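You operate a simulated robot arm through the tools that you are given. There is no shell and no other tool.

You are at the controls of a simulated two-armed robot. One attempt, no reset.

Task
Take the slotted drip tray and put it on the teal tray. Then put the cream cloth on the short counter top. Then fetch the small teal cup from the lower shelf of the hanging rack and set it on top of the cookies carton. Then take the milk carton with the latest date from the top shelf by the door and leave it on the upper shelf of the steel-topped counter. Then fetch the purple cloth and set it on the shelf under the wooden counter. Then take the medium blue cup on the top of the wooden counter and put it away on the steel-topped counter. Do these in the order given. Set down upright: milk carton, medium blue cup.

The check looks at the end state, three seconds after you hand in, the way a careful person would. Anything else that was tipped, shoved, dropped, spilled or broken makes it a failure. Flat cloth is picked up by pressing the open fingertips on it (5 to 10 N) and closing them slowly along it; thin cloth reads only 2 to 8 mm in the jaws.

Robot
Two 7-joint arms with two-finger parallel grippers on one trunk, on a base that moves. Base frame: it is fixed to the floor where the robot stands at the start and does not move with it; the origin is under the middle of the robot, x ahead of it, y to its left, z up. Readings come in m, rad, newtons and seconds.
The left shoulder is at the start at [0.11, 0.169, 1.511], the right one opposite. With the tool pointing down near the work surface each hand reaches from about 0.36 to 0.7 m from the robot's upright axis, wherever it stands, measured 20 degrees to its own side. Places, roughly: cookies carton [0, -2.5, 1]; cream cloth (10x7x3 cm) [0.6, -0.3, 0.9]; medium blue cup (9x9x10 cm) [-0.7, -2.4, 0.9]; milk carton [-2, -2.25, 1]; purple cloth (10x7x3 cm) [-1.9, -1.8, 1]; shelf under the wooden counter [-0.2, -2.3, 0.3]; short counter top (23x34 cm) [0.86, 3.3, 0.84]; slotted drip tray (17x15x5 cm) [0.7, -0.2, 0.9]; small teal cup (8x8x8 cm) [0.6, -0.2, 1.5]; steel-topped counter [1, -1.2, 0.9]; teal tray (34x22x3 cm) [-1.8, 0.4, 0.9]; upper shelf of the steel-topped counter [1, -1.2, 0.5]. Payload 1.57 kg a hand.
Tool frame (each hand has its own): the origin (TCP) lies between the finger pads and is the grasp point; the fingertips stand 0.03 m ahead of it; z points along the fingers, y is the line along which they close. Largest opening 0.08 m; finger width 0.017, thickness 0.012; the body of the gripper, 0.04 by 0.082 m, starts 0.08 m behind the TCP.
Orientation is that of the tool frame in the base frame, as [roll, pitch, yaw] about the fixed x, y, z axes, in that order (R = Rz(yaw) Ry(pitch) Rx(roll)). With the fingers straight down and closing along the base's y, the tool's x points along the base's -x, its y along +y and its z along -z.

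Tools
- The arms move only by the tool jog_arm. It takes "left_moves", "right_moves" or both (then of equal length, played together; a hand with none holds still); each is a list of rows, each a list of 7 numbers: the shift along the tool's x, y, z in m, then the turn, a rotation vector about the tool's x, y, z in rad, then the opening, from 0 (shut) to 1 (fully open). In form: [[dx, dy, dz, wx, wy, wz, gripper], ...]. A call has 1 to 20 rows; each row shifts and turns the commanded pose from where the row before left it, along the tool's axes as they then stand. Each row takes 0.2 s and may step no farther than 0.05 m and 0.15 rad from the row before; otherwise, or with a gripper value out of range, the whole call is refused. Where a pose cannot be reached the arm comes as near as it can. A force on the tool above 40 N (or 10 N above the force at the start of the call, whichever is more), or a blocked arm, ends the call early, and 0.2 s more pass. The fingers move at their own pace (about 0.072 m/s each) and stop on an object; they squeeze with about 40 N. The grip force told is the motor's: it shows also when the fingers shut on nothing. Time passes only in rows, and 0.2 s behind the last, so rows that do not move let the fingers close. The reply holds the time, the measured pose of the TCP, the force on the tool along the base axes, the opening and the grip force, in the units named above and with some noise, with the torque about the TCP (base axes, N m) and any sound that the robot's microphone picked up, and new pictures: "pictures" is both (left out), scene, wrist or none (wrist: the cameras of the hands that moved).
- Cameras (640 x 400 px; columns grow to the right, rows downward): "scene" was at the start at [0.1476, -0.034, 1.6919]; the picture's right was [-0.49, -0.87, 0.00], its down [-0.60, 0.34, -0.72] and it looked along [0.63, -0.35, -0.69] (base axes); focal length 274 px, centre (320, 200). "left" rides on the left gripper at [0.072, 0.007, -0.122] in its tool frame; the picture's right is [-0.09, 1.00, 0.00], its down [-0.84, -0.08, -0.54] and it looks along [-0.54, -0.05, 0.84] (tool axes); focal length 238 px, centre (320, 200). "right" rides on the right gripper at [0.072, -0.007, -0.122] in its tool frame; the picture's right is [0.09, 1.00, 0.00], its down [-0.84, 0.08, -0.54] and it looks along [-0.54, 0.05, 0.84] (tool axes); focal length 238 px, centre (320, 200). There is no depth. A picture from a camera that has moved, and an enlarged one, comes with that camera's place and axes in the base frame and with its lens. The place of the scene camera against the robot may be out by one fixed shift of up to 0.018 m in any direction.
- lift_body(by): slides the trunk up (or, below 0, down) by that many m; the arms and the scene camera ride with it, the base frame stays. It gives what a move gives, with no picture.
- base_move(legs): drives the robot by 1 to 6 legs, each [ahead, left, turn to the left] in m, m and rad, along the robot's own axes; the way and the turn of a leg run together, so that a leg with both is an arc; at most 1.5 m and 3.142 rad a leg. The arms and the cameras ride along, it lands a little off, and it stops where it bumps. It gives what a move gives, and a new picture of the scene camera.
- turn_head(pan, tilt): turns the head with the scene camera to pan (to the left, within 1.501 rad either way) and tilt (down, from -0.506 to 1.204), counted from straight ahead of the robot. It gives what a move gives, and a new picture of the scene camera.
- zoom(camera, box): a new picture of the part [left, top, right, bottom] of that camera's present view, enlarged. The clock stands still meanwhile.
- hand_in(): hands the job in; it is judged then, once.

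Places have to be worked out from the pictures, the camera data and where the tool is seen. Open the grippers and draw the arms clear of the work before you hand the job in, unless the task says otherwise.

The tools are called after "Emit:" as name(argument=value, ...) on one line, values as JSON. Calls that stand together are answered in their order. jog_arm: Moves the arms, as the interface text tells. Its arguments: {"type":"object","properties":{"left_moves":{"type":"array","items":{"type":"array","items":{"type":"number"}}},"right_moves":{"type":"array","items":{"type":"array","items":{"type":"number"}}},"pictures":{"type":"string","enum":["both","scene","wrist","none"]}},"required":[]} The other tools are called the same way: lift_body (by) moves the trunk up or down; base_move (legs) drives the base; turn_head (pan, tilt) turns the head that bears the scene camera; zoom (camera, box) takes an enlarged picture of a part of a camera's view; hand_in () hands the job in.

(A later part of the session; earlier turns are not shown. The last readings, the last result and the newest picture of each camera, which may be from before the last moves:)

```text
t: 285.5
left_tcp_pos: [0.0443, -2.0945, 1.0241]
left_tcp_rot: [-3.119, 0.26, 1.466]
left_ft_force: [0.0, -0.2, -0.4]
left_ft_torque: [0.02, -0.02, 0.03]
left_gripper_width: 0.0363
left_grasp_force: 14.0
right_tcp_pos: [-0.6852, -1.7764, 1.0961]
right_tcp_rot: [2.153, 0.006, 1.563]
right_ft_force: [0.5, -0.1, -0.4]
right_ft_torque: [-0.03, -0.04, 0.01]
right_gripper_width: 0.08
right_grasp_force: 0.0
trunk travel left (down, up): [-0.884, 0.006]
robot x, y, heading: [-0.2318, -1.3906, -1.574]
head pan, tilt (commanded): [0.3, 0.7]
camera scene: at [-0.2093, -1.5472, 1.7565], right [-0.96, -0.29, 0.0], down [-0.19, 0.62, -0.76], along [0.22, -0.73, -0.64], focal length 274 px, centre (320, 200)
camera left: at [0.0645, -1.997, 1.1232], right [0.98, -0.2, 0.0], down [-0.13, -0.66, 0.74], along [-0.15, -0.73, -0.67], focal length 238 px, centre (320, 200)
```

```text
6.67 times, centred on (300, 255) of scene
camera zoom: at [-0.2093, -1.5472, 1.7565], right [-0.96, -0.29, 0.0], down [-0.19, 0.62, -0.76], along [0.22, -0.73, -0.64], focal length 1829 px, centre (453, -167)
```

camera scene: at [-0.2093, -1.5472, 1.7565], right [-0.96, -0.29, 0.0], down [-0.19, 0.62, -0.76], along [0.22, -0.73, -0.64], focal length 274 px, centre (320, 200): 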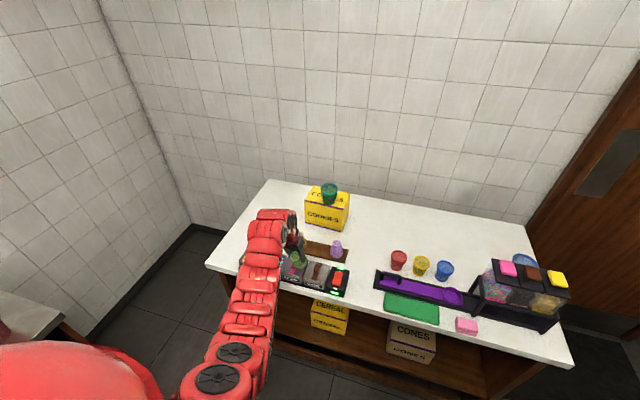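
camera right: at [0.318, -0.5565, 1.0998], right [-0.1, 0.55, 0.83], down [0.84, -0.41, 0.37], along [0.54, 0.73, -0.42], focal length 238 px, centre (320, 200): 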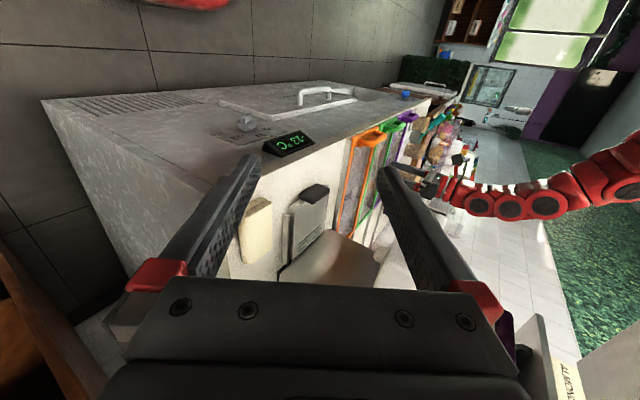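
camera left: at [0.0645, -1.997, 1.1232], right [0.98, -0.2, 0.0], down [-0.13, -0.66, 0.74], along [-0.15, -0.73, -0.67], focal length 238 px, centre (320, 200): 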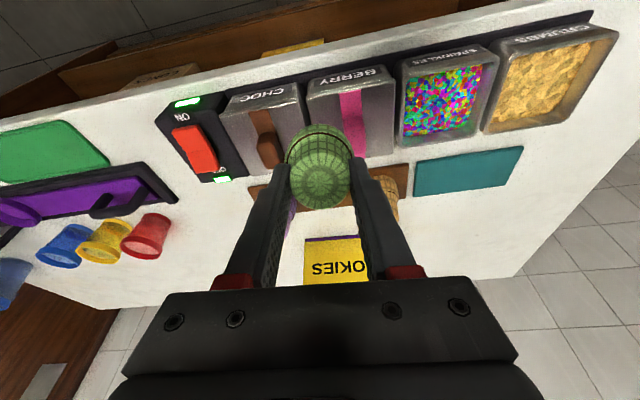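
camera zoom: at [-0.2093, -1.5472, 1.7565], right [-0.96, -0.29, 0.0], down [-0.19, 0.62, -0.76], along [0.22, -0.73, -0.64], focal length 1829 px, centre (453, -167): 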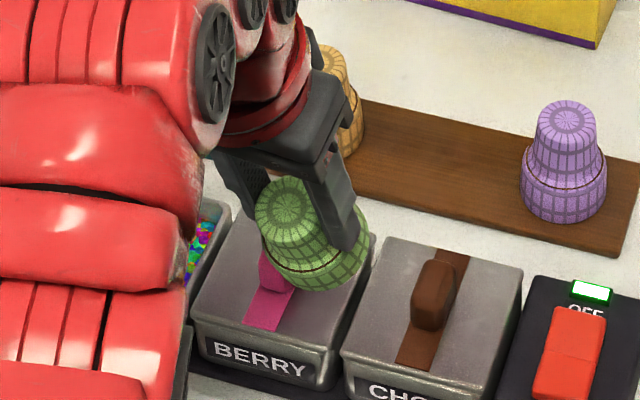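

The wrist view suggests only about 8° of tilt is left. I'll take that out, shift 2.7 cm west, and drive forward so the cone hangs over its original spot on the board.

Emit:
jog_arm(left_moves=[[0, -0.014, 0, 0, 0.06, 0, 0.2], [0, -0.014, 0, 0, 0.06, 0, 0.2]], pictures="none")

Emit:
base_move(legs=[[0.165, 0, 0]])

Emit:
zoom(camera="left", box=[200, 80, 440, 240])

Emit:
zoom(camera="scene", box=[250, 200, 370, 300])

```text
t: 286.1
left_tcp_pos: [0.0168, -2.093, 1.0242]
left_tcp_rot: [-3.12, 0.139, 1.463]
left_ft_force: [0.2, 0.0, -0.3]
left_ft_torque: [-0.01, 0.0, -0.01]
left_gripper_width: 0.0365
left_grasp_force: 13.8
right_tcp_pos: [-0.6857, -1.7773, 1.0966]
right_tcp_rot: [2.151, 0.008, 1.562]
right_ft_force: [-0.5, 0.3, -0.3]
right_ft_torque: [-0.03, 0.01, 0.01]
right_gripper_width: 0.08
right_grasp_force: 0.2
trunk travel left (down, up): [-0.884, 0.006]
robot x, y, heading: [-0.2286, -1.3891, -1.578]
head pan, tilt (commanded): [0.3, 0.7]
```

```text
t: 287.5
left_tcp_pos: [0.0182, -2.2539, 1.0252]
left_tcp_rot: [-3.118, 0.143, 1.464]
left_ft_force: [1.1, 0.5, -0.9]
left_ft_torque: [-0.05, 0.0, 0.02]
left_gripper_width: 0.0362
left_grasp_force: 14.2
right_tcp_pos: [-0.6843, -1.9371, 1.0989]
right_tcp_rot: [2.153, 0.011, 1.561]
right_ft_force: [0.3, 0.3, -0.4]
right_ft_torque: [0.02, -0.03, 0.0]
right_gripper_width: 0.0799
right_grasp_force: 0.1
trunk travel left (down, up): [-0.884, 0.006]
robot x, y, heading: [-0.2292, -1.5529, -1.571]
head pan, tilt (commanded): [0.3, 0.7]
camera scene: at [-0.209, -1.7064, 1.757], right [-0.96, -0.29, 0.0], down [-0.19, 0.61, -0.77], along [0.22, -0.73, -0.64], focal length 274 px, centre (320, 200)
```

scene: 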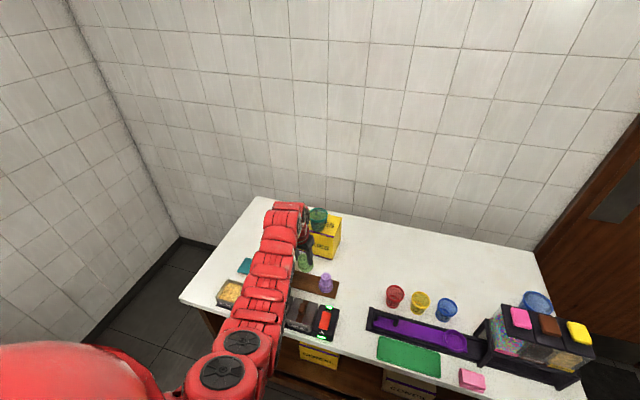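

```text
2.50 times, centred on (320, 160) of left
camera zoom: at [0.036, -2.168, 1.1364], right [0.98, -0.2, -0.01], down [-0.14, -0.74, 0.66], along [-0.14, -0.64, -0.75], focal length 596 px, centre (320, 300)
```

zoom: 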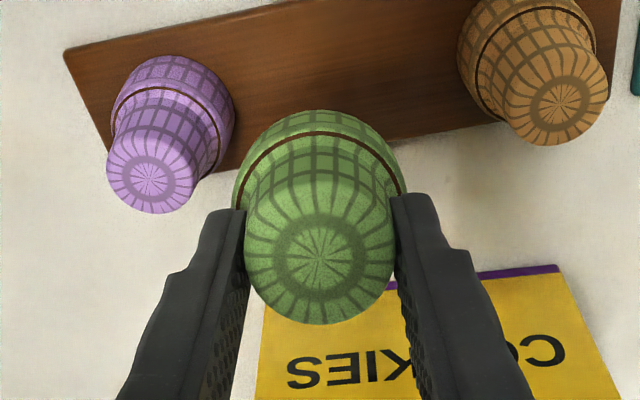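

```text
4.00 times, centred on (310, 250) of scene
camera zoom: at [-0.209, -1.7064, 1.757], right [-0.96, -0.29, 0.0], down [-0.19, 0.61, -0.77], along [0.22, -0.73, -0.64], focal length 1098 px, centre (360, 0)
```

zoom: 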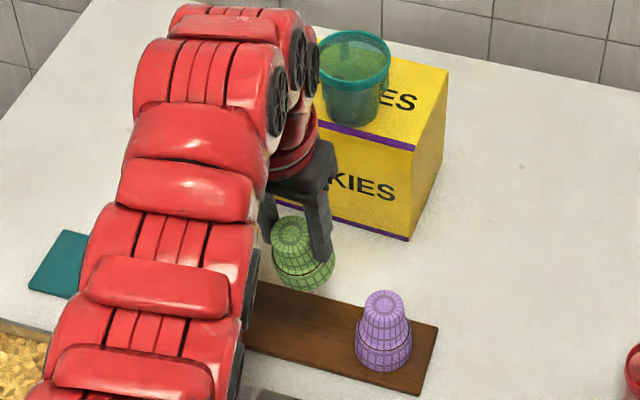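

The cone is close to upright and over the board's middle. I'll nudge it 8 mm further and lower with the trunk.

Emit:
jog_arm(left_moves=[[-0.008, -0.001, 0.001, 0, 0, 0, 0.2]], pictures="none")

Emit:
lift_body(by=-0.075)

Emit:
zoom(camera="left", box=[200, 80, 440, 240])

Emit:
zoom(camera="scene", box=[250, 200, 370, 300])

```text
t: 287.9
left_tcp_pos: [0.015, -2.2655, 1.0265]
left_tcp_rot: [-3.121, 0.144, 1.465]
left_ft_force: [0.8, 0.6, -0.8]
left_ft_torque: [-0.01, -0.01, 0.03]
left_gripper_width: 0.0366
left_grasp_force: 14.1
right_tcp_pos: [-0.6844, -1.9388, 1.097]
right_tcp_rot: [2.153, 0.007, 1.562]
right_ft_force: [-0.4, -0.1, -0.5]
right_ft_torque: [0.03, -0.02, -0.04]
right_gripper_width: 0.08
right_grasp_force: 0.1
trunk travel left (down, up): [-0.884, 0.006]
robot x, y, heading: [-0.2266, -1.5558, -1.576]
head pan, tilt (commanded): [0.3, 0.7]
```

```text
t: 289.0
left_tcp_pos: [0.0169, -2.2648, 0.9502]
left_tcp_rot: [-3.118, 0.143, 1.463]
left_ft_force: [-0.4, 0.7, -0.6]
left_ft_torque: [0.0, 0.02, 0.0]
left_gripper_width: 0.0366
left_grasp_force: 14.3
right_tcp_pos: [-0.6852, -1.939, 1.0238]
right_tcp_rot: [2.156, 0.007, 1.562]
right_ft_force: [0.6, 1.0, 0.6]
right_ft_torque: [-0.01, 0.01, 0.0]
right_gripper_width: 0.0798
right_grasp_force: 0.1
trunk travel left (down, up): [-0.809, 0.081]
robot x, y, heading: [-0.2321, -1.5534, -1.569]
head pan, tilt (commanded): [0.3, 0.7]
```

```text
2.50 times, centred on (320, 160) of left
camera zoom: at [0.0343, -2.1782, 1.0607], right [0.98, -0.2, -0.01], down [-0.14, -0.74, 0.66], along [-0.14, -0.64, -0.75], focal length 596 px, centre (320, 300)
```

zoom: 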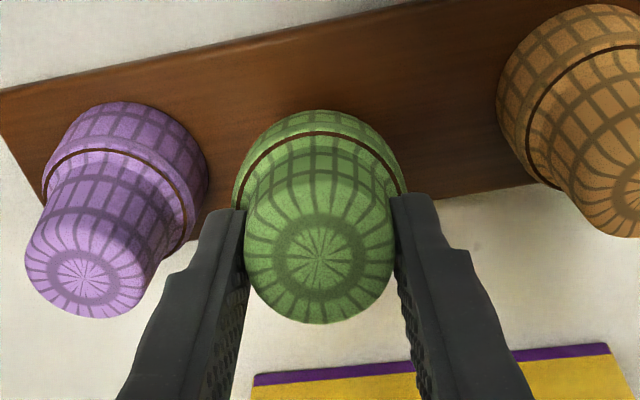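

```text
4.00 times, centred on (310, 250) of scene
camera zoom: at [-0.2092, -1.7093, 1.6817], right [-0.96, -0.29, 0.0], down [-0.19, 0.62, -0.77], along [0.22, -0.73, -0.64], focal length 1098 px, centre (360, 0)
```

zoom: 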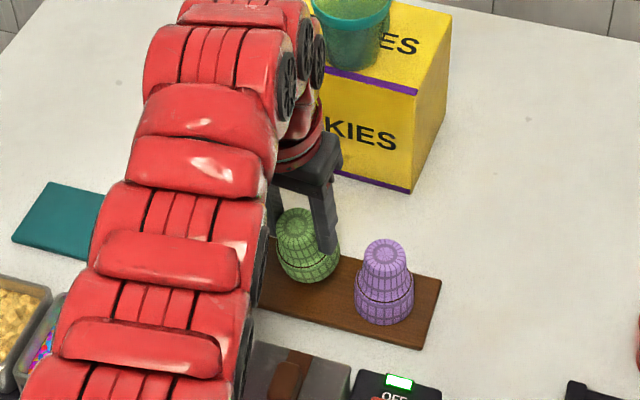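

Good position. Lowering the last two centimetres in small steps to contact.

Emit:
lift_body(by=-0.012)

Emit:
lift_body(by=-0.006)

Emit:
lift_body(by=-0.005)

```text
t: 289.6
left_tcp_pos: [0.0162, -2.2656, 0.938]
left_tcp_rot: [-3.12, 0.14, 1.464]
left_ft_force: [0.4, -0.1, -0.6]
left_ft_torque: [0.0, 0.02, 0.02]
left_gripper_width: 0.0363
left_grasp_force: 13.8
right_tcp_pos: [-0.6855, -1.9401, 1.0102]
right_tcp_rot: [2.154, 0.008, 1.563]
right_ft_force: [0.4, 0.0, -0.9]
right_ft_torque: [0.01, -0.01, 0.0]
right_gripper_width: 0.0799
right_grasp_force: 0.0
trunk travel left (down, up): [-0.797, 0.093]
robot x, y, heading: [-0.2292, -1.5518, -1.573]
head pan, tilt (commanded): [0.3, 0.7]
```

```text
t: 290.2
left_tcp_pos: [0.0165, -2.264, 0.9323]
left_tcp_rot: [-3.12, 0.141, 1.465]
left_ft_force: [0.1, -0.1, -0.2]
left_ft_torque: [-0.03, 0.01, 0.0]
left_gripper_width: 0.0365
left_grasp_force: 13.9
right_tcp_pos: [-0.6848, -1.939, 1.0038]
right_tcp_rot: [2.154, 0.006, 1.562]
right_ft_force: [-0.2, 0.0, -0.2]
right_ft_torque: [-0.01, 0.01, 0.02]
right_gripper_width: 0.0799
right_grasp_force: 0.1
trunk travel left (down, up): [-0.791, 0.099]
robot x, y, heading: [-0.2283, -1.552, -1.577]
head pan, tilt (commanded): [0.3, 0.7]
```

```text
t: 290.7
left_tcp_pos: [0.0152, -2.2646, 0.9279]
left_tcp_rot: [-3.118, 0.143, 1.464]
left_ft_force: [-0.6, 1.8, 2.5]
left_ft_torque: [0.1, -0.01, 0.02]
left_gripper_width: 0.0363
left_grasp_force: 14.0
right_tcp_pos: [-0.6856, -1.9393, 0.9995]
right_tcp_rot: [2.155, 0.008, 1.562]
right_ft_force: [-0.8, -0.4, 0.2]
right_ft_torque: [0.01, -0.01, 0.01]
right_gripper_width: 0.0799
right_grasp_force: 0.1
trunk travel left (down, up): [-0.786, 0.104]
robot x, y, heading: [-0.2288, -1.5564, -1.578]
head pan, tilt (commanded): [0.3, 0.7]
```

First contact felt (2.5 N). Another 3 mm to let the base seat, then I'll check.

Emit:
lift_body(by=-0.003)

Emit:
zoom(camera="left", box=[200, 80, 440, 240])

Emit:
zoom(camera="scene", box=[270, 200, 370, 280])

```text
t: 291.2
left_tcp_pos: [0.015, -2.2639, 0.9267]
left_tcp_rot: [-3.122, 0.146, 1.464]
left_ft_force: [0.3, -1.1, 15.3]
left_ft_torque: [0.06, -0.01, -0.01]
left_gripper_width: 0.0368
left_grasp_force: 14.0
right_tcp_pos: [-0.685, -1.9393, 0.9971]
right_tcp_rot: [2.155, 0.01, 1.562]
right_ft_force: [0.0, 0.2, 0.7]
right_ft_torque: [0.03, 0.01, -0.01]
right_gripper_width: 0.0798
right_grasp_force: 0.1
trunk travel left (down, up): [-0.783, 0.107]
robot x, y, heading: [-0.2262, -1.5554, -1.575]
head pan, tilt (commanded): [0.3, 0.7]
```

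```text
2.50 times, centred on (320, 160) of left
camera zoom: at [0.0336, -2.1781, 1.0361], right [0.98, -0.2, -0.01], down [-0.15, -0.74, 0.66], along [-0.14, -0.64, -0.75], focal length 596 px, centre (320, 300)
```

zoom: 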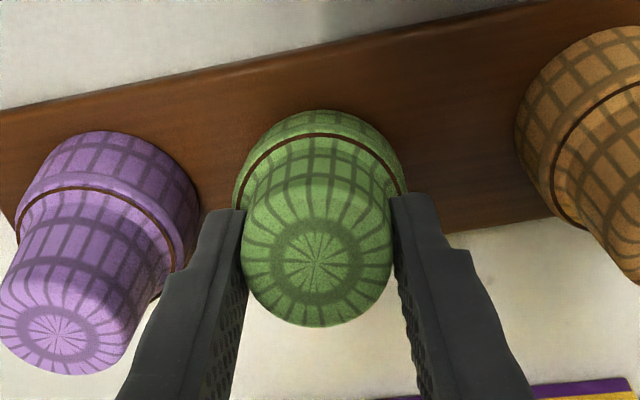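

```text
5.00 times, centred on (320, 240) of scene
camera zoom: at [-0.2101, -1.708, 1.656], right [-0.96, -0.29, 0.0], down [-0.19, 0.62, -0.77], along [0.22, -0.73, -0.64], focal length 1372 px, centre (320, 0)
```

zoom: 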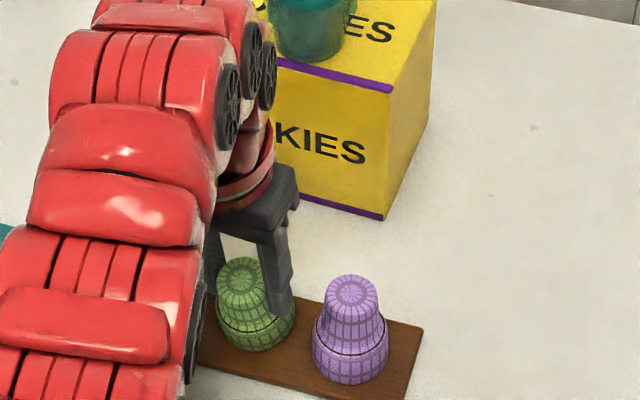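

Seated firmly (15 N). I'll ease off a millimetre and open only as far as needed, so the fingers don't touch the neighbours.

Emit:
lift_body(by=0.002)

Emit:
jog_arm(left_moves=[[0, 0, 0, 0, 0, 0, 0.5], [0, 0, 0, 0, 0, 0, 0.58], [0, 0, 0, 0, 0, 0, 0.62], [0, 0, 0, 0, 0, 0, 0.62]], pictures="none")

Emit:
zoom(camera="left", box=[200, 80, 440, 240])

Emit:
zoom(camera="scene", box=[270, 200, 370, 280])

```text
t: 291.8
left_tcp_pos: [0.0154, -2.2649, 0.9261]
left_tcp_rot: [-3.12, 0.141, 1.464]
left_ft_force: [-0.3, -2.4, 5.9]
left_ft_torque: [-0.12, 0.02, 0.01]
left_gripper_width: 0.0364
left_grasp_force: 13.6
right_tcp_pos: [-0.6851, -1.939, 0.9975]
right_tcp_rot: [2.153, 0.008, 1.562]
right_ft_force: [-0.6, -0.5, -0.4]
right_ft_torque: [0.0, -0.01, 0.0]
right_gripper_width: 0.08
right_grasp_force: 0.0
trunk travel left (down, up): [-0.785, 0.105]
robot x, y, heading: [-0.227, -1.5559, -1.576]
head pan, tilt (commanded): [0.3, 0.7]
```

```text
t: 292.8
left_tcp_pos: [0.0158, -2.2649, 0.9253]
left_tcp_rot: [-3.117, 0.141, 1.465]
left_ft_force: [-0.2, -0.6, 0.0]
left_ft_torque: [0.0, 0.01, -0.01]
left_gripper_width: 0.0497
left_grasp_force: 0.0
right_tcp_pos: [-0.6844, -1.9401, 0.9986]
right_tcp_rot: [2.154, 0.008, 1.562]
right_ft_force: [-0.3, -0.4, -0.3]
right_ft_torque: [0.0, 0.02, 0.0]
right_gripper_width: 0.0802
right_grasp_force: 0.1
trunk travel left (down, up): [-0.785, 0.105]
robot x, y, heading: [-0.2288, -1.5566, -1.574]
head pan, tilt (commanded): [0.3, 0.7]
```

```text
2.50 times, centred on (320, 160) of left
camera zoom: at [0.0343, -2.1783, 1.0365], right [0.98, -0.2, -0.01], down [-0.14, -0.74, 0.66], along [-0.14, -0.64, -0.75], focal length 596 px, centre (320, 300)
```

zoom: 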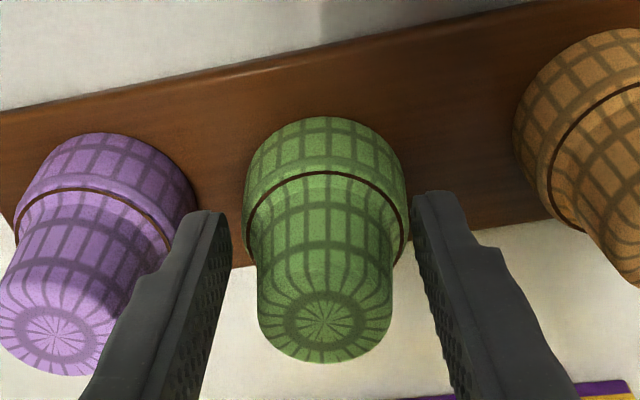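

```text
5.00 times, centred on (320, 240) of scene
camera zoom: at [-0.2093, -1.7095, 1.6576], right [-0.96, -0.29, 0.0], down [-0.19, 0.62, -0.76], along [0.22, -0.73, -0.64], focal length 1372 px, centre (320, 0)
```

zoom: 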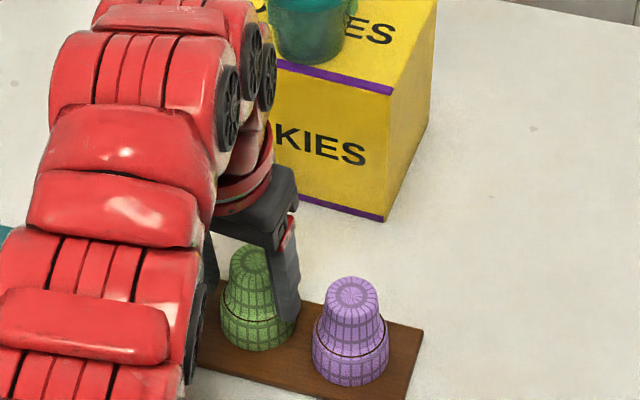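

The green cone stands upright between its neighbours again. I'll rise straight up with the trunk and back off, then verify the whole counter.

Emit:
lift_body(by=0.1)

Emit:
base_move(legs=[[-0.45, 0, 0]])

Emit:
zoom(camera="scene", box=[200, 150, 440, 310])

```text
t: 294.1
left_tcp_pos: [0.0159, -2.2655, 1.026]
left_tcp_rot: [-3.117, 0.14, 1.464]
left_ft_force: [-0.3, 0.0, -0.4]
left_ft_torque: [0.0, 0.05, -0.01]
left_gripper_width: 0.0499
left_grasp_force: 0.1
right_tcp_pos: [-0.6844, -1.9399, 1.0999]
right_tcp_rot: [2.153, 0.007, 1.563]
right_ft_force: [0.2, 0.3, -0.7]
right_ft_torque: [0.0, 0.01, 0.03]
right_gripper_width: 0.0799
right_grasp_force: 0.0
trunk travel left (down, up): [-0.885, 0.005]
robot x, y, heading: [-0.2299, -1.5536, -1.573]
head pan, tilt (commanded): [0.3, 0.7]
```

```text
t: 296.8
left_tcp_pos: [0.0169, -1.8246, 1.0252]
left_tcp_rot: [-3.119, 0.142, 1.463]
left_ft_force: [-0.2, 0.1, 0.3]
left_ft_torque: [-0.05, -0.02, -0.03]
left_gripper_width: 0.0494
left_grasp_force: 0.1
right_tcp_pos: [-0.6826, -1.4994, 1.0984]
right_tcp_rot: [2.156, 0.007, 1.564]
right_ft_force: [0.3, -0.1, 0.1]
right_ft_torque: [-0.02, 0.01, 0.01]
right_gripper_width: 0.0799
right_grasp_force: 0.0
trunk travel left (down, up): [-0.885, 0.005]
robot x, y, heading: [-0.2298, -1.1144, -1.578]
head pan, tilt (commanded): [0.3, 0.7]
camera scene: at [-0.2075, -1.2705, 1.7575], right [-0.96, -0.29, 0.0], down [-0.19, 0.62, -0.76], along [0.22, -0.73, -0.64], focal length 274 px, centre (320, 200)
```

scene: 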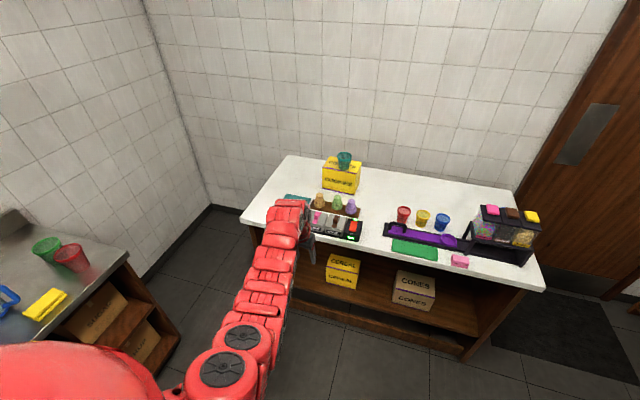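

```text
2.50 times, centred on (320, 230) of scene
camera zoom: at [-0.2075, -1.2705, 1.7575], right [-0.96, -0.29, 0.0], down [-0.19, 0.62, -0.76], along [0.22, -0.73, -0.64], focal length 686 px, centre (320, 125)
```

zoom: 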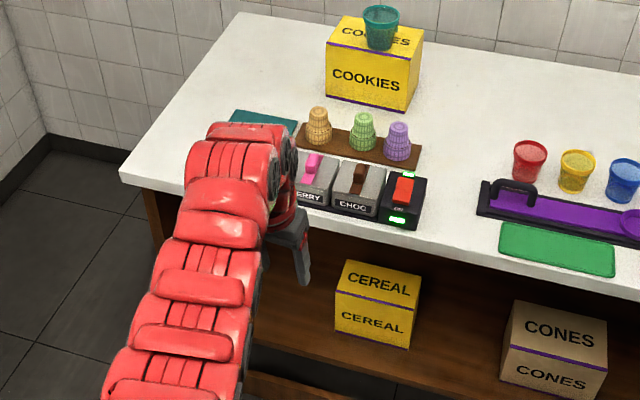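

Everything on the counter is right again: three cones upright, the teal cup on the cookies carton. Next are the milk cartons, so I'll turn to face west and read their dates.

Emit:
base_move(legs=[[0, 0, -1.56]])

Emit:
turn_head(pan=0.5, tilt=0.35)

Emit:
zoom(camera="scene", box=[260, 150, 420, 260])

```text
t: 301.0
left_tcp_pos: [-0.9403, -1.3542, 1.0254]
left_tcp_rot: [-3.118, 0.141, -0.113]
left_ft_force: [0.1, 1.1, 0.0]
left_ft_torque: [0.02, 0.02, 0.02]
left_gripper_width: 0.0495
left_grasp_force: 0.0
right_tcp_pos: [-0.6103, -0.6565, 1.0989]
right_tcp_rot: [2.154, 0.008, -0.015]
right_ft_force: [0.5, 0.3, -1.1]
right_ft_torque: [0.01, 0.02, 0.0]
right_gripper_width: 0.0798
right_grasp_force: 0.1
trunk travel left (down, up): [-0.885, 0.005]
robot x, y, heading: [-0.2289, -1.1128, 3.129]
head pan, tilt (commanded): [0.3, 0.7]
camera scene: at [-0.3935, -1.1312, 1.7576], right [-0.29, 0.96, 0.0], down [0.62, 0.18, -0.76], along [-0.73, -0.22, -0.64], focal length 274 px, centre (320, 200)
```

scene: 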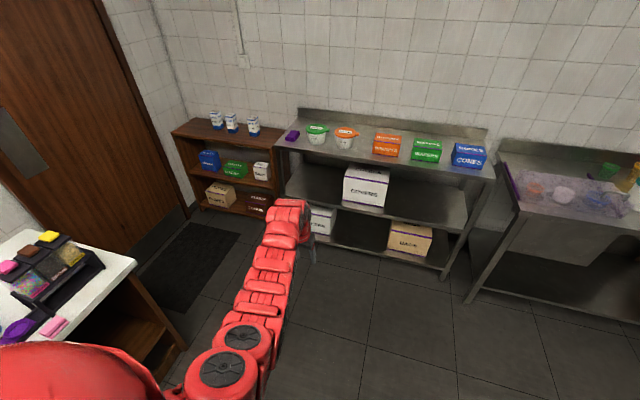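

```text
t: 301.8
left_tcp_pos: [-0.9385, -1.3548, 1.0275]
left_tcp_rot: [-3.119, 0.143, -0.113]
left_ft_force: [-0.1, 0.6, -0.3]
left_ft_torque: [-0.01, 0.01, 0.0]
left_gripper_width: 0.0496
left_grasp_force: 0.0
right_tcp_pos: [-0.6094, -0.6554, 1.0979]
right_tcp_rot: [2.154, 0.008, -0.014]
right_ft_force: [0.5, -0.7, 0.5]
right_ft_torque: [0.0, -0.03, 0.01]
right_gripper_width: 0.0797
right_grasp_force: 0.0
trunk travel left (down, up): [-0.885, 0.005]
robot x, y, heading: [-0.2264, -1.1119, 3.131]
head pan, tilt (commanded): [0.499, 0.351]
camera scene: at [-0.3942, -1.1504, 1.7889], right [-0.47, 0.88, 0.0], down [0.3, 0.16, -0.94], along [-0.83, -0.44, -0.34], focal length 274 px, centre (320, 200)
```

scene: 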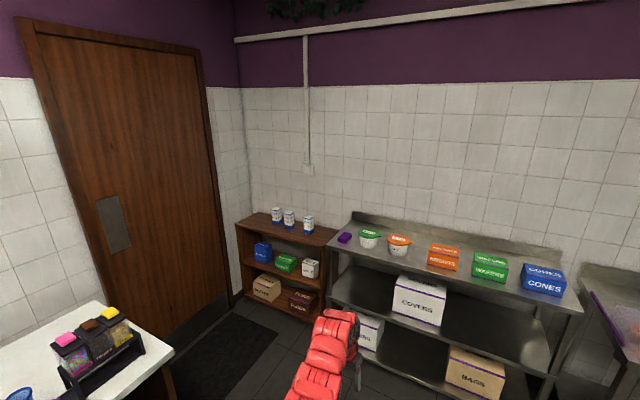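

```text
3.64 times, centred on (340, 205) of scene
camera zoom: at [-0.3942, -1.1504, 1.7889], right [-0.47, 0.88, 0.0], down [0.3, 0.16, -0.94], along [-0.83, -0.44, -0.34], focal length 998 px, centre (247, 182)
```

zoom: 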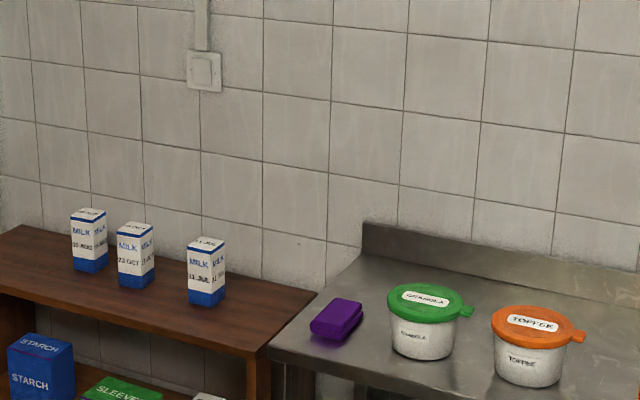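

Emit:
zoom(camera="scene", box=[265, 195, 325, 245])

```text
8.00 times, centred on (295, 220) of scene
camera zoom: at [-0.3942, -1.1504, 1.7889], right [-0.47, 0.88, 0.0], down [0.3, 0.16, -0.94], along [-0.83, -0.44, -0.34], focal length 2195 px, centre (520, 40)
```

zoom: 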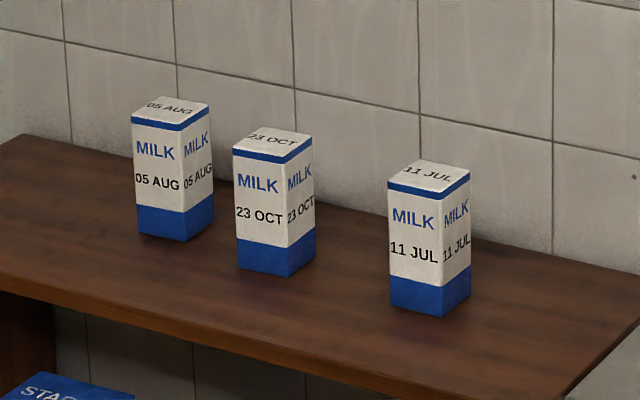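

The dates read 05 AUG, 23 OCT and 11 JUL, so the middle carton (23 OCT) is the latest. I'll pitch the left hand forward to about 0.9 rad, open it fully, and move toward the shelf with a safe margin.

Emit:
jog_arm(left_moves=[[0, 0, 0, 0, 0, -0.1, 1], [0, 0, 0, 0, -0.127, 0, 1], [0, 0, 0, 0, -0.127, 0, 1], [0, 0, 0, 0, -0.127, 0, 1], [0, 0, 0, 0, -0.127, 0, 1], [0, 0, 0, 0, -0.127, 0, 1], [0, 0, 0, 0, -0.127, 0, 1]], pictures="none")

Emit:
base_move(legs=[[0.55, 0, 0.01], [0.15, 0.65, 0]])

Emit:
turn_head(pan=0.3, tilt=0.5)

```text
t: 303.4
left_tcp_pos: [-0.9387, -1.3549, 1.0269]
left_tcp_rot: [-3.085, 0.904, 0.027]
left_ft_force: [0.0, -0.8, 0.5]
left_ft_torque: [0.03, -0.02, 0.02]
left_gripper_width: 0.0799
left_grasp_force: 0.0
right_tcp_pos: [-0.6088, -0.6555, 1.0978]
right_tcp_rot: [2.155, 0.008, -0.014]
right_ft_force: [0.0, -1.2, 0.5]
right_ft_torque: [0.01, 0.01, -0.01]
right_gripper_width: 0.0803
right_grasp_force: 0.1
trunk travel left (down, up): [-0.885, 0.005]
robot x, y, heading: [-0.2297, -1.1131, 3.129]
head pan, tilt (commanded): [0.499, 0.351]
```

```text
t: 310.0
left_tcp_pos: [-1.641, -2.0327, 1.027]
left_tcp_rot: [-3.085, 0.901, 0.045]
left_ft_force: [-0.3, 0.4, 0.5]
left_ft_torque: [0.02, -0.01, 0.0]
left_gripper_width: 0.0799
left_grasp_force: 0.0
right_tcp_pos: [-1.3233, -1.328, 1.0984]
right_tcp_rot: [2.154, 0.008, 0.003]
right_ft_force: [-0.3, 0.3, 0.3]
right_ft_torque: [-0.01, -0.03, 0.0]
right_gripper_width: 0.0798
right_grasp_force: 0.0
trunk travel left (down, up): [-0.885, 0.005]
robot x, y, heading: [-0.9345, -1.7787, -3.134]
head pan, tilt (commanded): [0.499, 0.351]
camera scene: at [-1.0999, -1.8174, 1.789], right [-0.48, 0.87, 0.0], down [0.3, 0.17, -0.94], along [-0.82, -0.46, -0.34], focal length 274 px, centre (320, 200)
```

scene: 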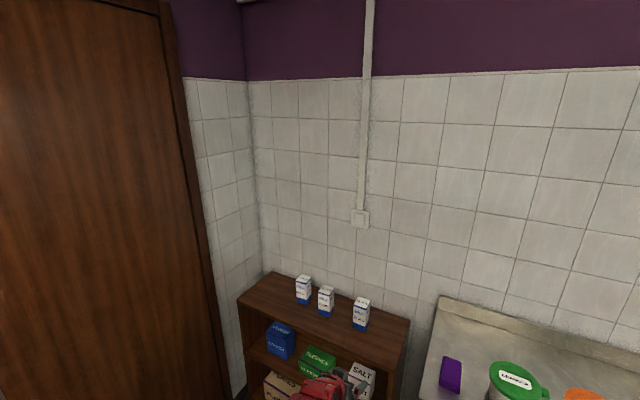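

```text
t: 310.7
left_tcp_pos: [-1.6406, -2.0319, 1.0241]
left_tcp_rot: [-3.084, 0.9, 0.045]
left_ft_force: [-0.4, 0.3, -0.3]
left_ft_torque: [-0.02, -0.01, 0.02]
left_gripper_width: 0.08
left_grasp_force: 0.1
right_tcp_pos: [-1.3228, -1.328, 1.0982]
right_tcp_rot: [2.153, 0.007, 0.003]
right_ft_force: [0.1, 0.6, 0.8]
right_ft_torque: [-0.01, -0.03, 0.03]
right_gripper_width: 0.0801
right_grasp_force: 0.0
trunk travel left (down, up): [-0.885, 0.005]
robot x, y, heading: [-0.9379, -1.7784, -3.132]
head pan, tilt (commanded): [0.3, 0.499]
camera scene: at [-1.1054, -1.8011, 1.7753], right [-0.3, 0.95, 0.0], down [0.46, 0.14, -0.88], along [-0.84, -0.27, -0.48], focal length 274 px, centre (320, 200)
```

scene: 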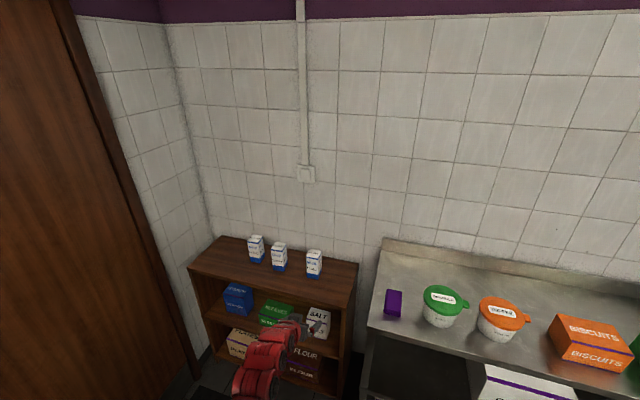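

Emit:
zoom(camera="scene", box=[200, 215, 360, 345])

Emit:
zoom(camera="left", box=[0, 0, 640, 400])

```text
3.08 times, centred on (280, 280) of scene
camera zoom: at [-1.1054, -1.8011, 1.7753], right [-0.3, 0.95, 0.0], down [0.46, 0.14, -0.88], along [-0.84, -0.27, -0.48], focal length 844 px, centre (443, -46)
```

zoom: 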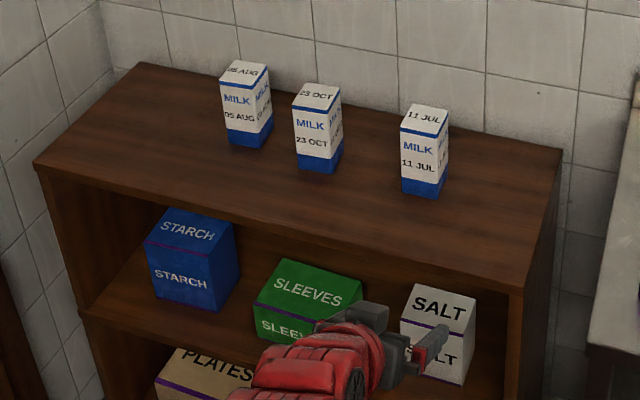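

```text
1.00 times, centred on (320, 200) of left (not enlarged: the box is as wide or as high as the picture)
camera zoom: at [-1.5015, -2.04, 1.0449], right [-0.06, -1.0, 0.04], down [-0.09, 0.04, 0.99], along [-0.99, 0.05, -0.1], focal length 238 px, centre (320, 200)
```

zoom: 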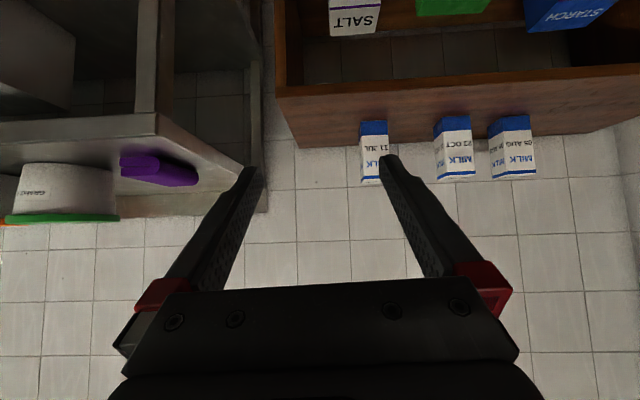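

The carton is about 5.6 × 5.6 × 12.9 cm, around (−2.038, −2.301), standing on a shelf at z ≈ 0.83, with clear gaps to its neighbours. I'll lower the trunk so the hand is at grasp height and line up in y in front of it.

Emit:
lift_body(by=-0.115)

Emit:
base_move(legs=[[0.05, 0.27, -0.01]])

Emit:
zoom(camera="left", box=[160, 40, 480, 280])

```text
t: 312.2
left_tcp_pos: [-1.641, -2.0321, 0.9111]
left_tcp_rot: [-3.084, 0.901, 0.046]
left_ft_force: [0.4, 1.3, -0.6]
left_ft_torque: [0.03, -0.01, 0.01]
left_gripper_width: 0.0798
left_grasp_force: 0.0
right_tcp_pos: [-1.3239, -1.3279, 0.9825]
right_tcp_rot: [2.154, 0.007, 0.002]
right_ft_force: [-0.2, 0.0, 0.4]
right_ft_torque: [0.0, -0.03, 0.0]
right_gripper_width: 0.0798
right_grasp_force: 0.0
trunk travel left (down, up): [-0.77, 0.12]
robot x, y, heading: [-0.9313, -1.7785, -3.133]
head pan, tilt (commanded): [0.3, 0.499]
```

```text
t: 313.8
left_tcp_pos: [-1.6453, -2.2301, 0.9098]
left_tcp_rot: [-3.083, 0.898, 0.17]
left_ft_force: [0.1, -0.2, -1.0]
left_ft_torque: [0.04, -0.04, -0.02]
left_gripper_width: 0.08
left_grasp_force: 0.0
right_tcp_pos: [-1.4196, -1.491, 0.9827]
right_tcp_rot: [2.156, 0.004, 0.126]
right_ft_force: [-0.3, -0.3, 0.0]
right_ft_torque: [0.05, -0.03, 0.06]
right_gripper_width: 0.0803
right_grasp_force: 0.0
trunk travel left (down, up): [-0.77, 0.12]
robot x, y, heading: [-0.9736, -1.8922, -3.007]
head pan, tilt (commanded): [0.3, 0.499]
stopped in leg 1: the robot was blocked; the commanded pose is now the measured one
camera scene: at [-1.1445, -1.9344, 1.66], right [-0.42, 0.91, 0.0], down [0.44, 0.2, -0.88], along [-0.8, -0.37, -0.48], focal length 274 px, centre (320, 200)
```

scene: 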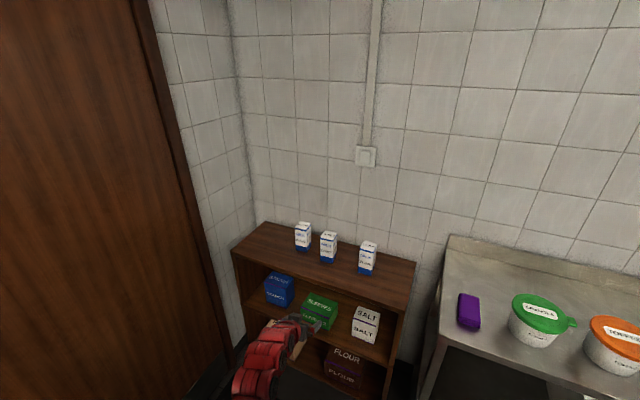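

```text
1.67 times, centred on (320, 160) of left
camera zoom: at [-1.5068, -2.221, 0.9288], right [0.07, -1.0, 0.04], down [-0.1, 0.03, 0.99], along [-0.99, -0.07, -0.1], focal length 397 px, centre (320, 267)
```

zoom: 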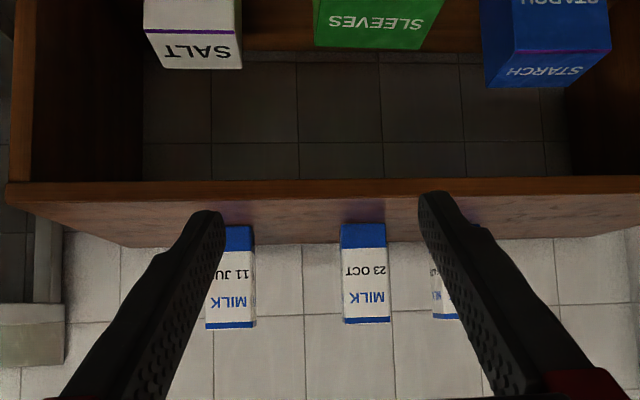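

The base bumped the wooden counter's corner while strafing. I'll step away from it, square the heading, and move west before going further south; then I'll check that nothing shifted.

Emit:
base_move(legs=[[0.02, -0.08, 0], [0.2, 0, -0.126]])

Emit:
turn_head(pan=1.45, tilt=0.55)

```text
t: 316.1
left_tcp_pos: [-1.9186, -2.0786, 0.9107]
left_tcp_rot: [-3.083, 0.901, 0.043]
left_ft_force: [-0.9, 0.4, -0.6]
left_ft_torque: [0.0, 0.01, 0.01]
left_gripper_width: 0.0799
left_grasp_force: 0.0
right_tcp_pos: [-1.5972, -1.3759, 0.9831]
right_tcp_rot: [2.154, 0.007, -0.006]
right_ft_force: [0.4, 0.5, -0.3]
right_ft_torque: [-0.03, -0.02, -0.03]
right_gripper_width: 0.08
right_grasp_force: 0.0
trunk travel left (down, up): [-0.77, 0.12]
robot x, y, heading: [-1.2098, -1.8298, -3.139]
head pan, tilt (commanded): [0.3, 0.499]
camera scene: at [-1.3812, -1.8498, 1.6603], right [-0.3, 0.95, 0.0], down [0.46, 0.14, -0.88], along [-0.84, -0.26, -0.48], focal length 274 px, centre (320, 200)
```

scene: 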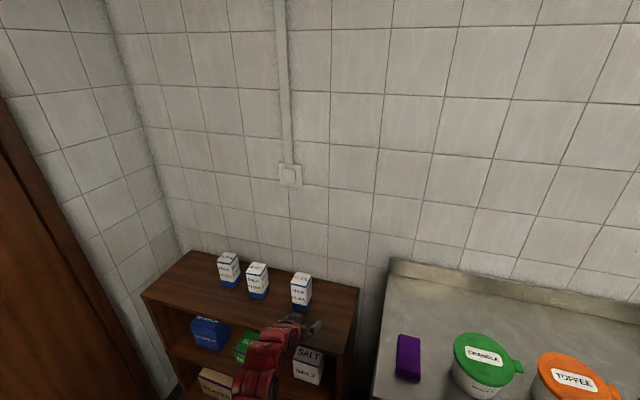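

```text
t: 317.5
left_tcp_pos: [-1.9174, -2.0792, 0.9106]
left_tcp_rot: [-3.08, 0.901, 0.041]
left_ft_force: [1.0, -0.2, 0.1]
left_ft_torque: [0.02, 0.02, -0.02]
left_gripper_width: 0.08
left_grasp_force: 0.1
right_tcp_pos: [-1.5969, -1.3756, 0.9834]
right_tcp_rot: [2.156, 0.007, -0.004]
right_ft_force: [0.4, 0.4, 0.0]
right_ft_torque: [0.0, -0.05, 0.0]
right_gripper_width: 0.08
right_grasp_force: 0.1
trunk travel left (down, up): [-0.77, 0.12]
robot x, y, heading: [-1.2108, -1.8267, -3.141]
head pan, tilt (commanded): [1.45, 0.55]
camera scene: at [-1.3047, -1.912, 1.6558], right [-0.99, 0.12, 0.0], down [0.06, 0.52, -0.85], along [-0.1, -0.85, -0.52], focal length 274 px, centre (320, 200)
```

scene: 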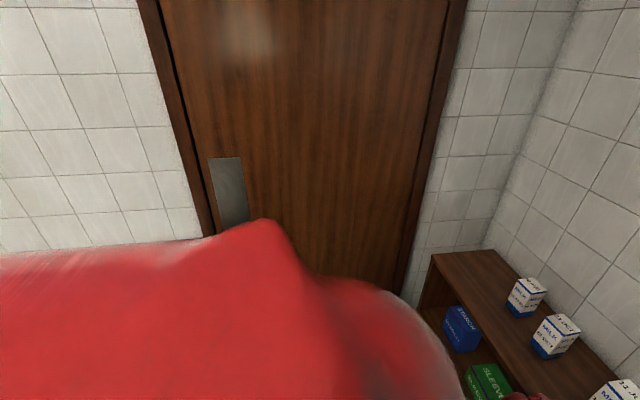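

The hand is in front of the 11 JUL carton and nothing was touched there. I'll back up 5 cm and strafe left 22 cm to line up with the middle carton.

Emit:
base_move(legs=[[-0.05, 0, 0], [0, 0.222, 0]])

Emit:
turn_head(pan=0.3, tilt=0.7)

Emit:
zoom(camera="left", box=[160, 40, 480, 280])

```text
t: 319.7
left_tcp_pos: [-1.8659, -2.2994, 0.9114]
left_tcp_rot: [-3.081, 0.9, 0.044]
left_ft_force: [1.2, 0.7, 0.7]
left_ft_torque: [-0.02, -0.01, 0.01]
left_gripper_width: 0.08
left_grasp_force: 0.1
right_tcp_pos: [-1.5471, -1.5951, 0.9835]
right_tcp_rot: [2.154, 0.006, -0.001]
right_ft_force: [0.3, -0.1, 0.0]
right_ft_torque: [0.0, 0.01, -0.02]
right_gripper_width: 0.0801
right_grasp_force: 0.1
trunk travel left (down, up): [-0.77, 0.12]
robot x, y, heading: [-1.1577, -2.0491, -3.137]
head pan, tilt (commanded): [1.45, 0.55]
camera scene: at [-1.2532, -2.1302, 1.6558], right [-0.99, 0.11, 0.0], down [0.06, 0.52, -0.85], along [-0.1, -0.85, -0.52], focal length 274 px, centre (320, 200)
```

scene: 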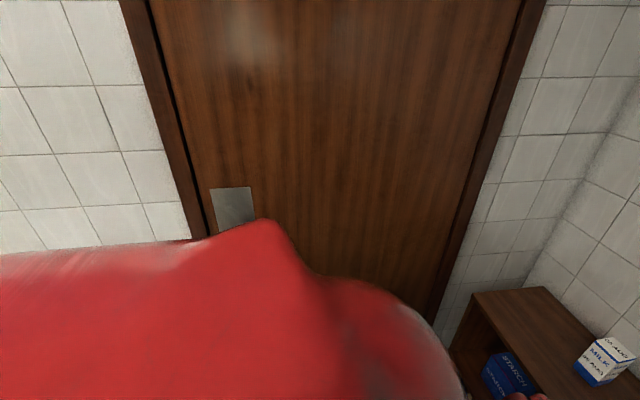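

```text
t: 321.0
left_tcp_pos: [-1.8666, -2.2993, 0.9109]
left_tcp_rot: [-3.082, 0.898, 0.047]
left_ft_force: [-0.4, -1.1, 0.0]
left_ft_torque: [0.01, 0.01, 0.01]
left_gripper_width: 0.0798
left_grasp_force: 0.0
right_tcp_pos: [-1.5484, -1.5961, 0.9825]
right_tcp_rot: [2.153, 0.007, 0.002]
right_ft_force: [-0.5, 1.0, -0.2]
right_ft_torque: [0.0, 0.03, 0.01]
right_gripper_width: 0.08
right_grasp_force: 0.0
trunk travel left (down, up): [-0.77, 0.12]
robot x, y, heading: [-1.1604, -2.0455, -3.139]
head pan, tilt (commanded): [0.3, 0.7]
camera scene: at [-1.3244, -2.0667, 1.6426], right [-0.3, 0.95, 0.0], down [0.61, 0.2, -0.76], along [-0.73, -0.23, -0.64], focal length 274 px, centre (320, 200)
```

scene: 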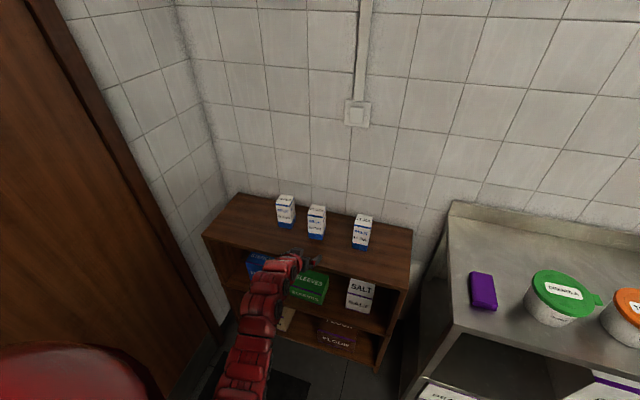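

```text
1.67 times, centred on (320, 160) of left
camera zoom: at [-1.726, -2.3075, 0.93], right [-0.06, -1.0, 0.04], down [-0.09, 0.04, 0.99], along [-0.99, 0.05, -0.1], focal length 397 px, centre (320, 267)
```

zoom: 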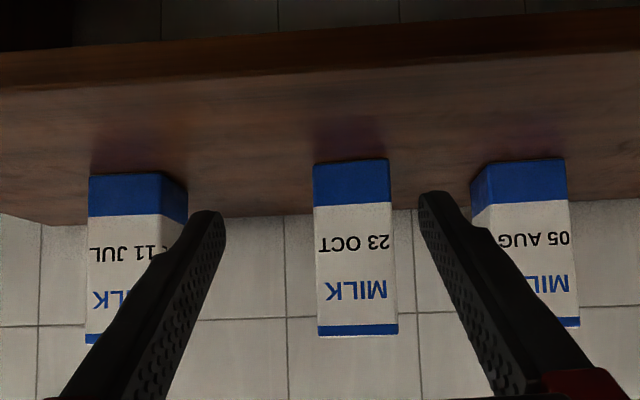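

The middle carton's centre is at y ≈ −2.316, front face x ≈ −2.01, shelf z ≈ 0.825. I'll shift 1.7 cm south, drive 10 cm forward and then extend the arm for the rest.

Emit:
jog_arm(left_moves=[[0, 0.017, 0, 0, 0, 0, 1]], pictures="none")

Emit:
base_move(legs=[[0.09, 0, 0]])

Emit:
zoom(camera="left", box=[160, 40, 480, 280])

```text
t: 321.4
left_tcp_pos: [-1.8644, -2.3181, 0.9107]
left_tcp_rot: [-3.079, 0.9, 0.049]
left_ft_force: [-0.4, -0.3, 0.0]
left_ft_torque: [0.02, 0.05, -0.03]
left_gripper_width: 0.08
left_grasp_force: 0.2
right_tcp_pos: [-1.5472, -1.5958, 0.9825]
right_tcp_rot: [2.154, 0.007, -0.001]
right_ft_force: [0.5, -0.9, 0.3]
right_ft_torque: [0.02, 0.0, -0.01]
right_gripper_width: 0.0802
right_grasp_force: 0.0
trunk travel left (down, up): [-0.77, 0.12]
robot x, y, heading: [-1.1606, -2.0488, -3.131]
head pan, tilt (commanded): [0.3, 0.7]
```

```text
t: 322.5
left_tcp_pos: [-1.9558, -2.3169, 0.9108]
left_tcp_rot: [-3.083, 0.9, 0.044]
left_ft_force: [0.1, 0.7, 0.3]
left_ft_torque: [-0.03, -0.02, -0.01]
left_gripper_width: 0.0798
left_grasp_force: 0.0
right_tcp_pos: [-1.637, -1.5954, 0.9832]
right_tcp_rot: [2.156, 0.006, -0.003]
right_ft_force: [0.3, -0.1, 1.0]
right_ft_torque: [0.0, 0.01, 0.02]
right_gripper_width: 0.0801
right_grasp_force: 0.0
trunk travel left (down, up): [-0.77, 0.12]
robot x, y, heading: [-1.2475, -2.0497, -3.138]
head pan, tilt (commanded): [0.3, 0.7]
camera scene: at [-1.4137, -2.0673, 1.6426], right [-0.3, 0.95, 0.0], down [0.61, 0.19, -0.76], along [-0.73, -0.23, -0.64], focal length 274 px, centre (320, 200)
```

scene: 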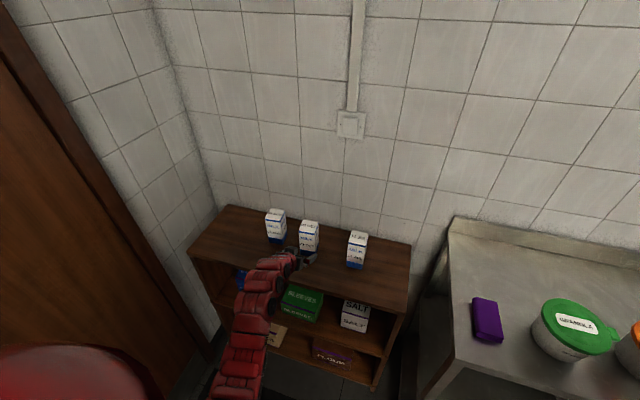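

```text
1.67 times, centred on (320, 160) of left
camera zoom: at [-1.8153, -2.3248, 0.9298], right [-0.06, -1.0, 0.04], down [-0.09, 0.04, 0.99], along [-0.99, 0.06, -0.1], focal length 397 px, centre (320, 267)
```

zoom: 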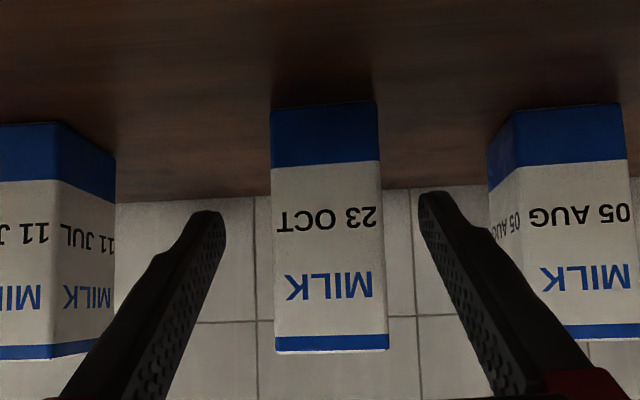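

Perfectly centred (y −2.317). I'll extend the arm 8.4 cm horizontally so the pads straddle the carton.

Emit:
jog_arm(left_moves=[[-0.0174, -0.001, 0.0219, 0, 0, 0, 1], [-0.0174, -0.001, 0.0219, 0, 0, 0, 1], [-0.0174, -0.001, 0.0219, 0, 0, 0, 1]], pictures="wrist")

Emit:
zoom(camera="scene", box=[240, 190, 360, 290])

```text
t: 323.3
left_tcp_pos: [-2.0401, -2.3122, 0.9116]
left_tcp_rot: [-3.08, 0.902, 0.043]
left_ft_force: [0.4, 0.7, 0.6]
left_ft_torque: [0.01, 0.02, 0.02]
left_gripper_width: 0.08
left_grasp_force: 0.0
right_tcp_pos: [-1.6381, -1.5957, 0.9833]
right_tcp_rot: [2.153, 0.005, -0.001]
right_ft_force: [0.3, -0.2, -0.5]
right_ft_torque: [0.0, 0.02, 0.01]
right_gripper_width: 0.0801
right_grasp_force: 0.1
trunk travel left (down, up): [-0.77, 0.12]
robot x, y, heading: [-1.2443, -2.0447, -3.138]
head pan, tilt (commanded): [0.3, 0.7]
camera left: at [-1.901, -2.3205, 0.9306], right [-0.06, -1.0, 0.04], down [-0.09, 0.04, 0.99], along [-0.99, 0.06, -0.09], focal length 238 px, centre (320, 200)
```

left: 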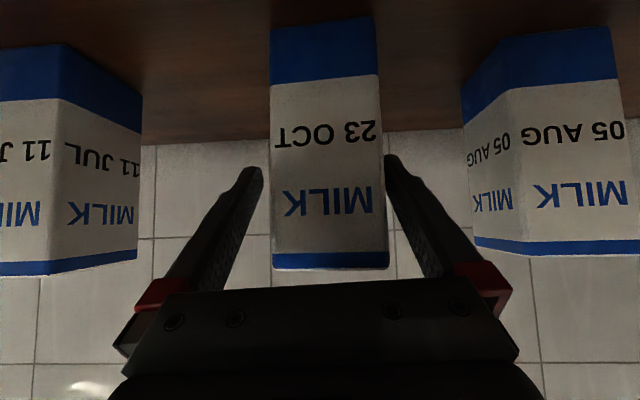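

```text
4.00 times, centred on (300, 240) of scene
camera zoom: at [-1.4142, -2.067, 1.6425], right [-0.3, 0.95, 0.0], down [0.61, 0.19, -0.76], along [-0.73, -0.23, -0.64], focal length 1098 px, centre (400, 40)
```

zoom: 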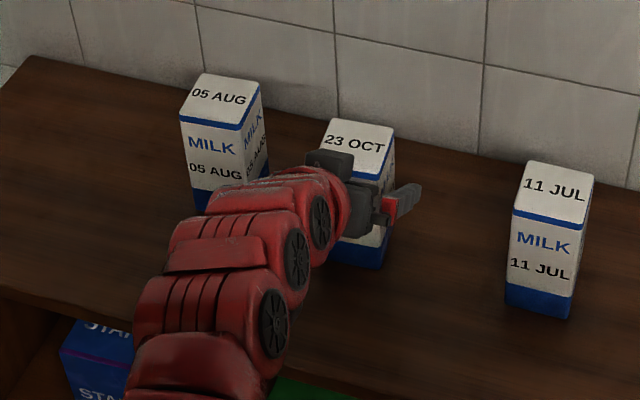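

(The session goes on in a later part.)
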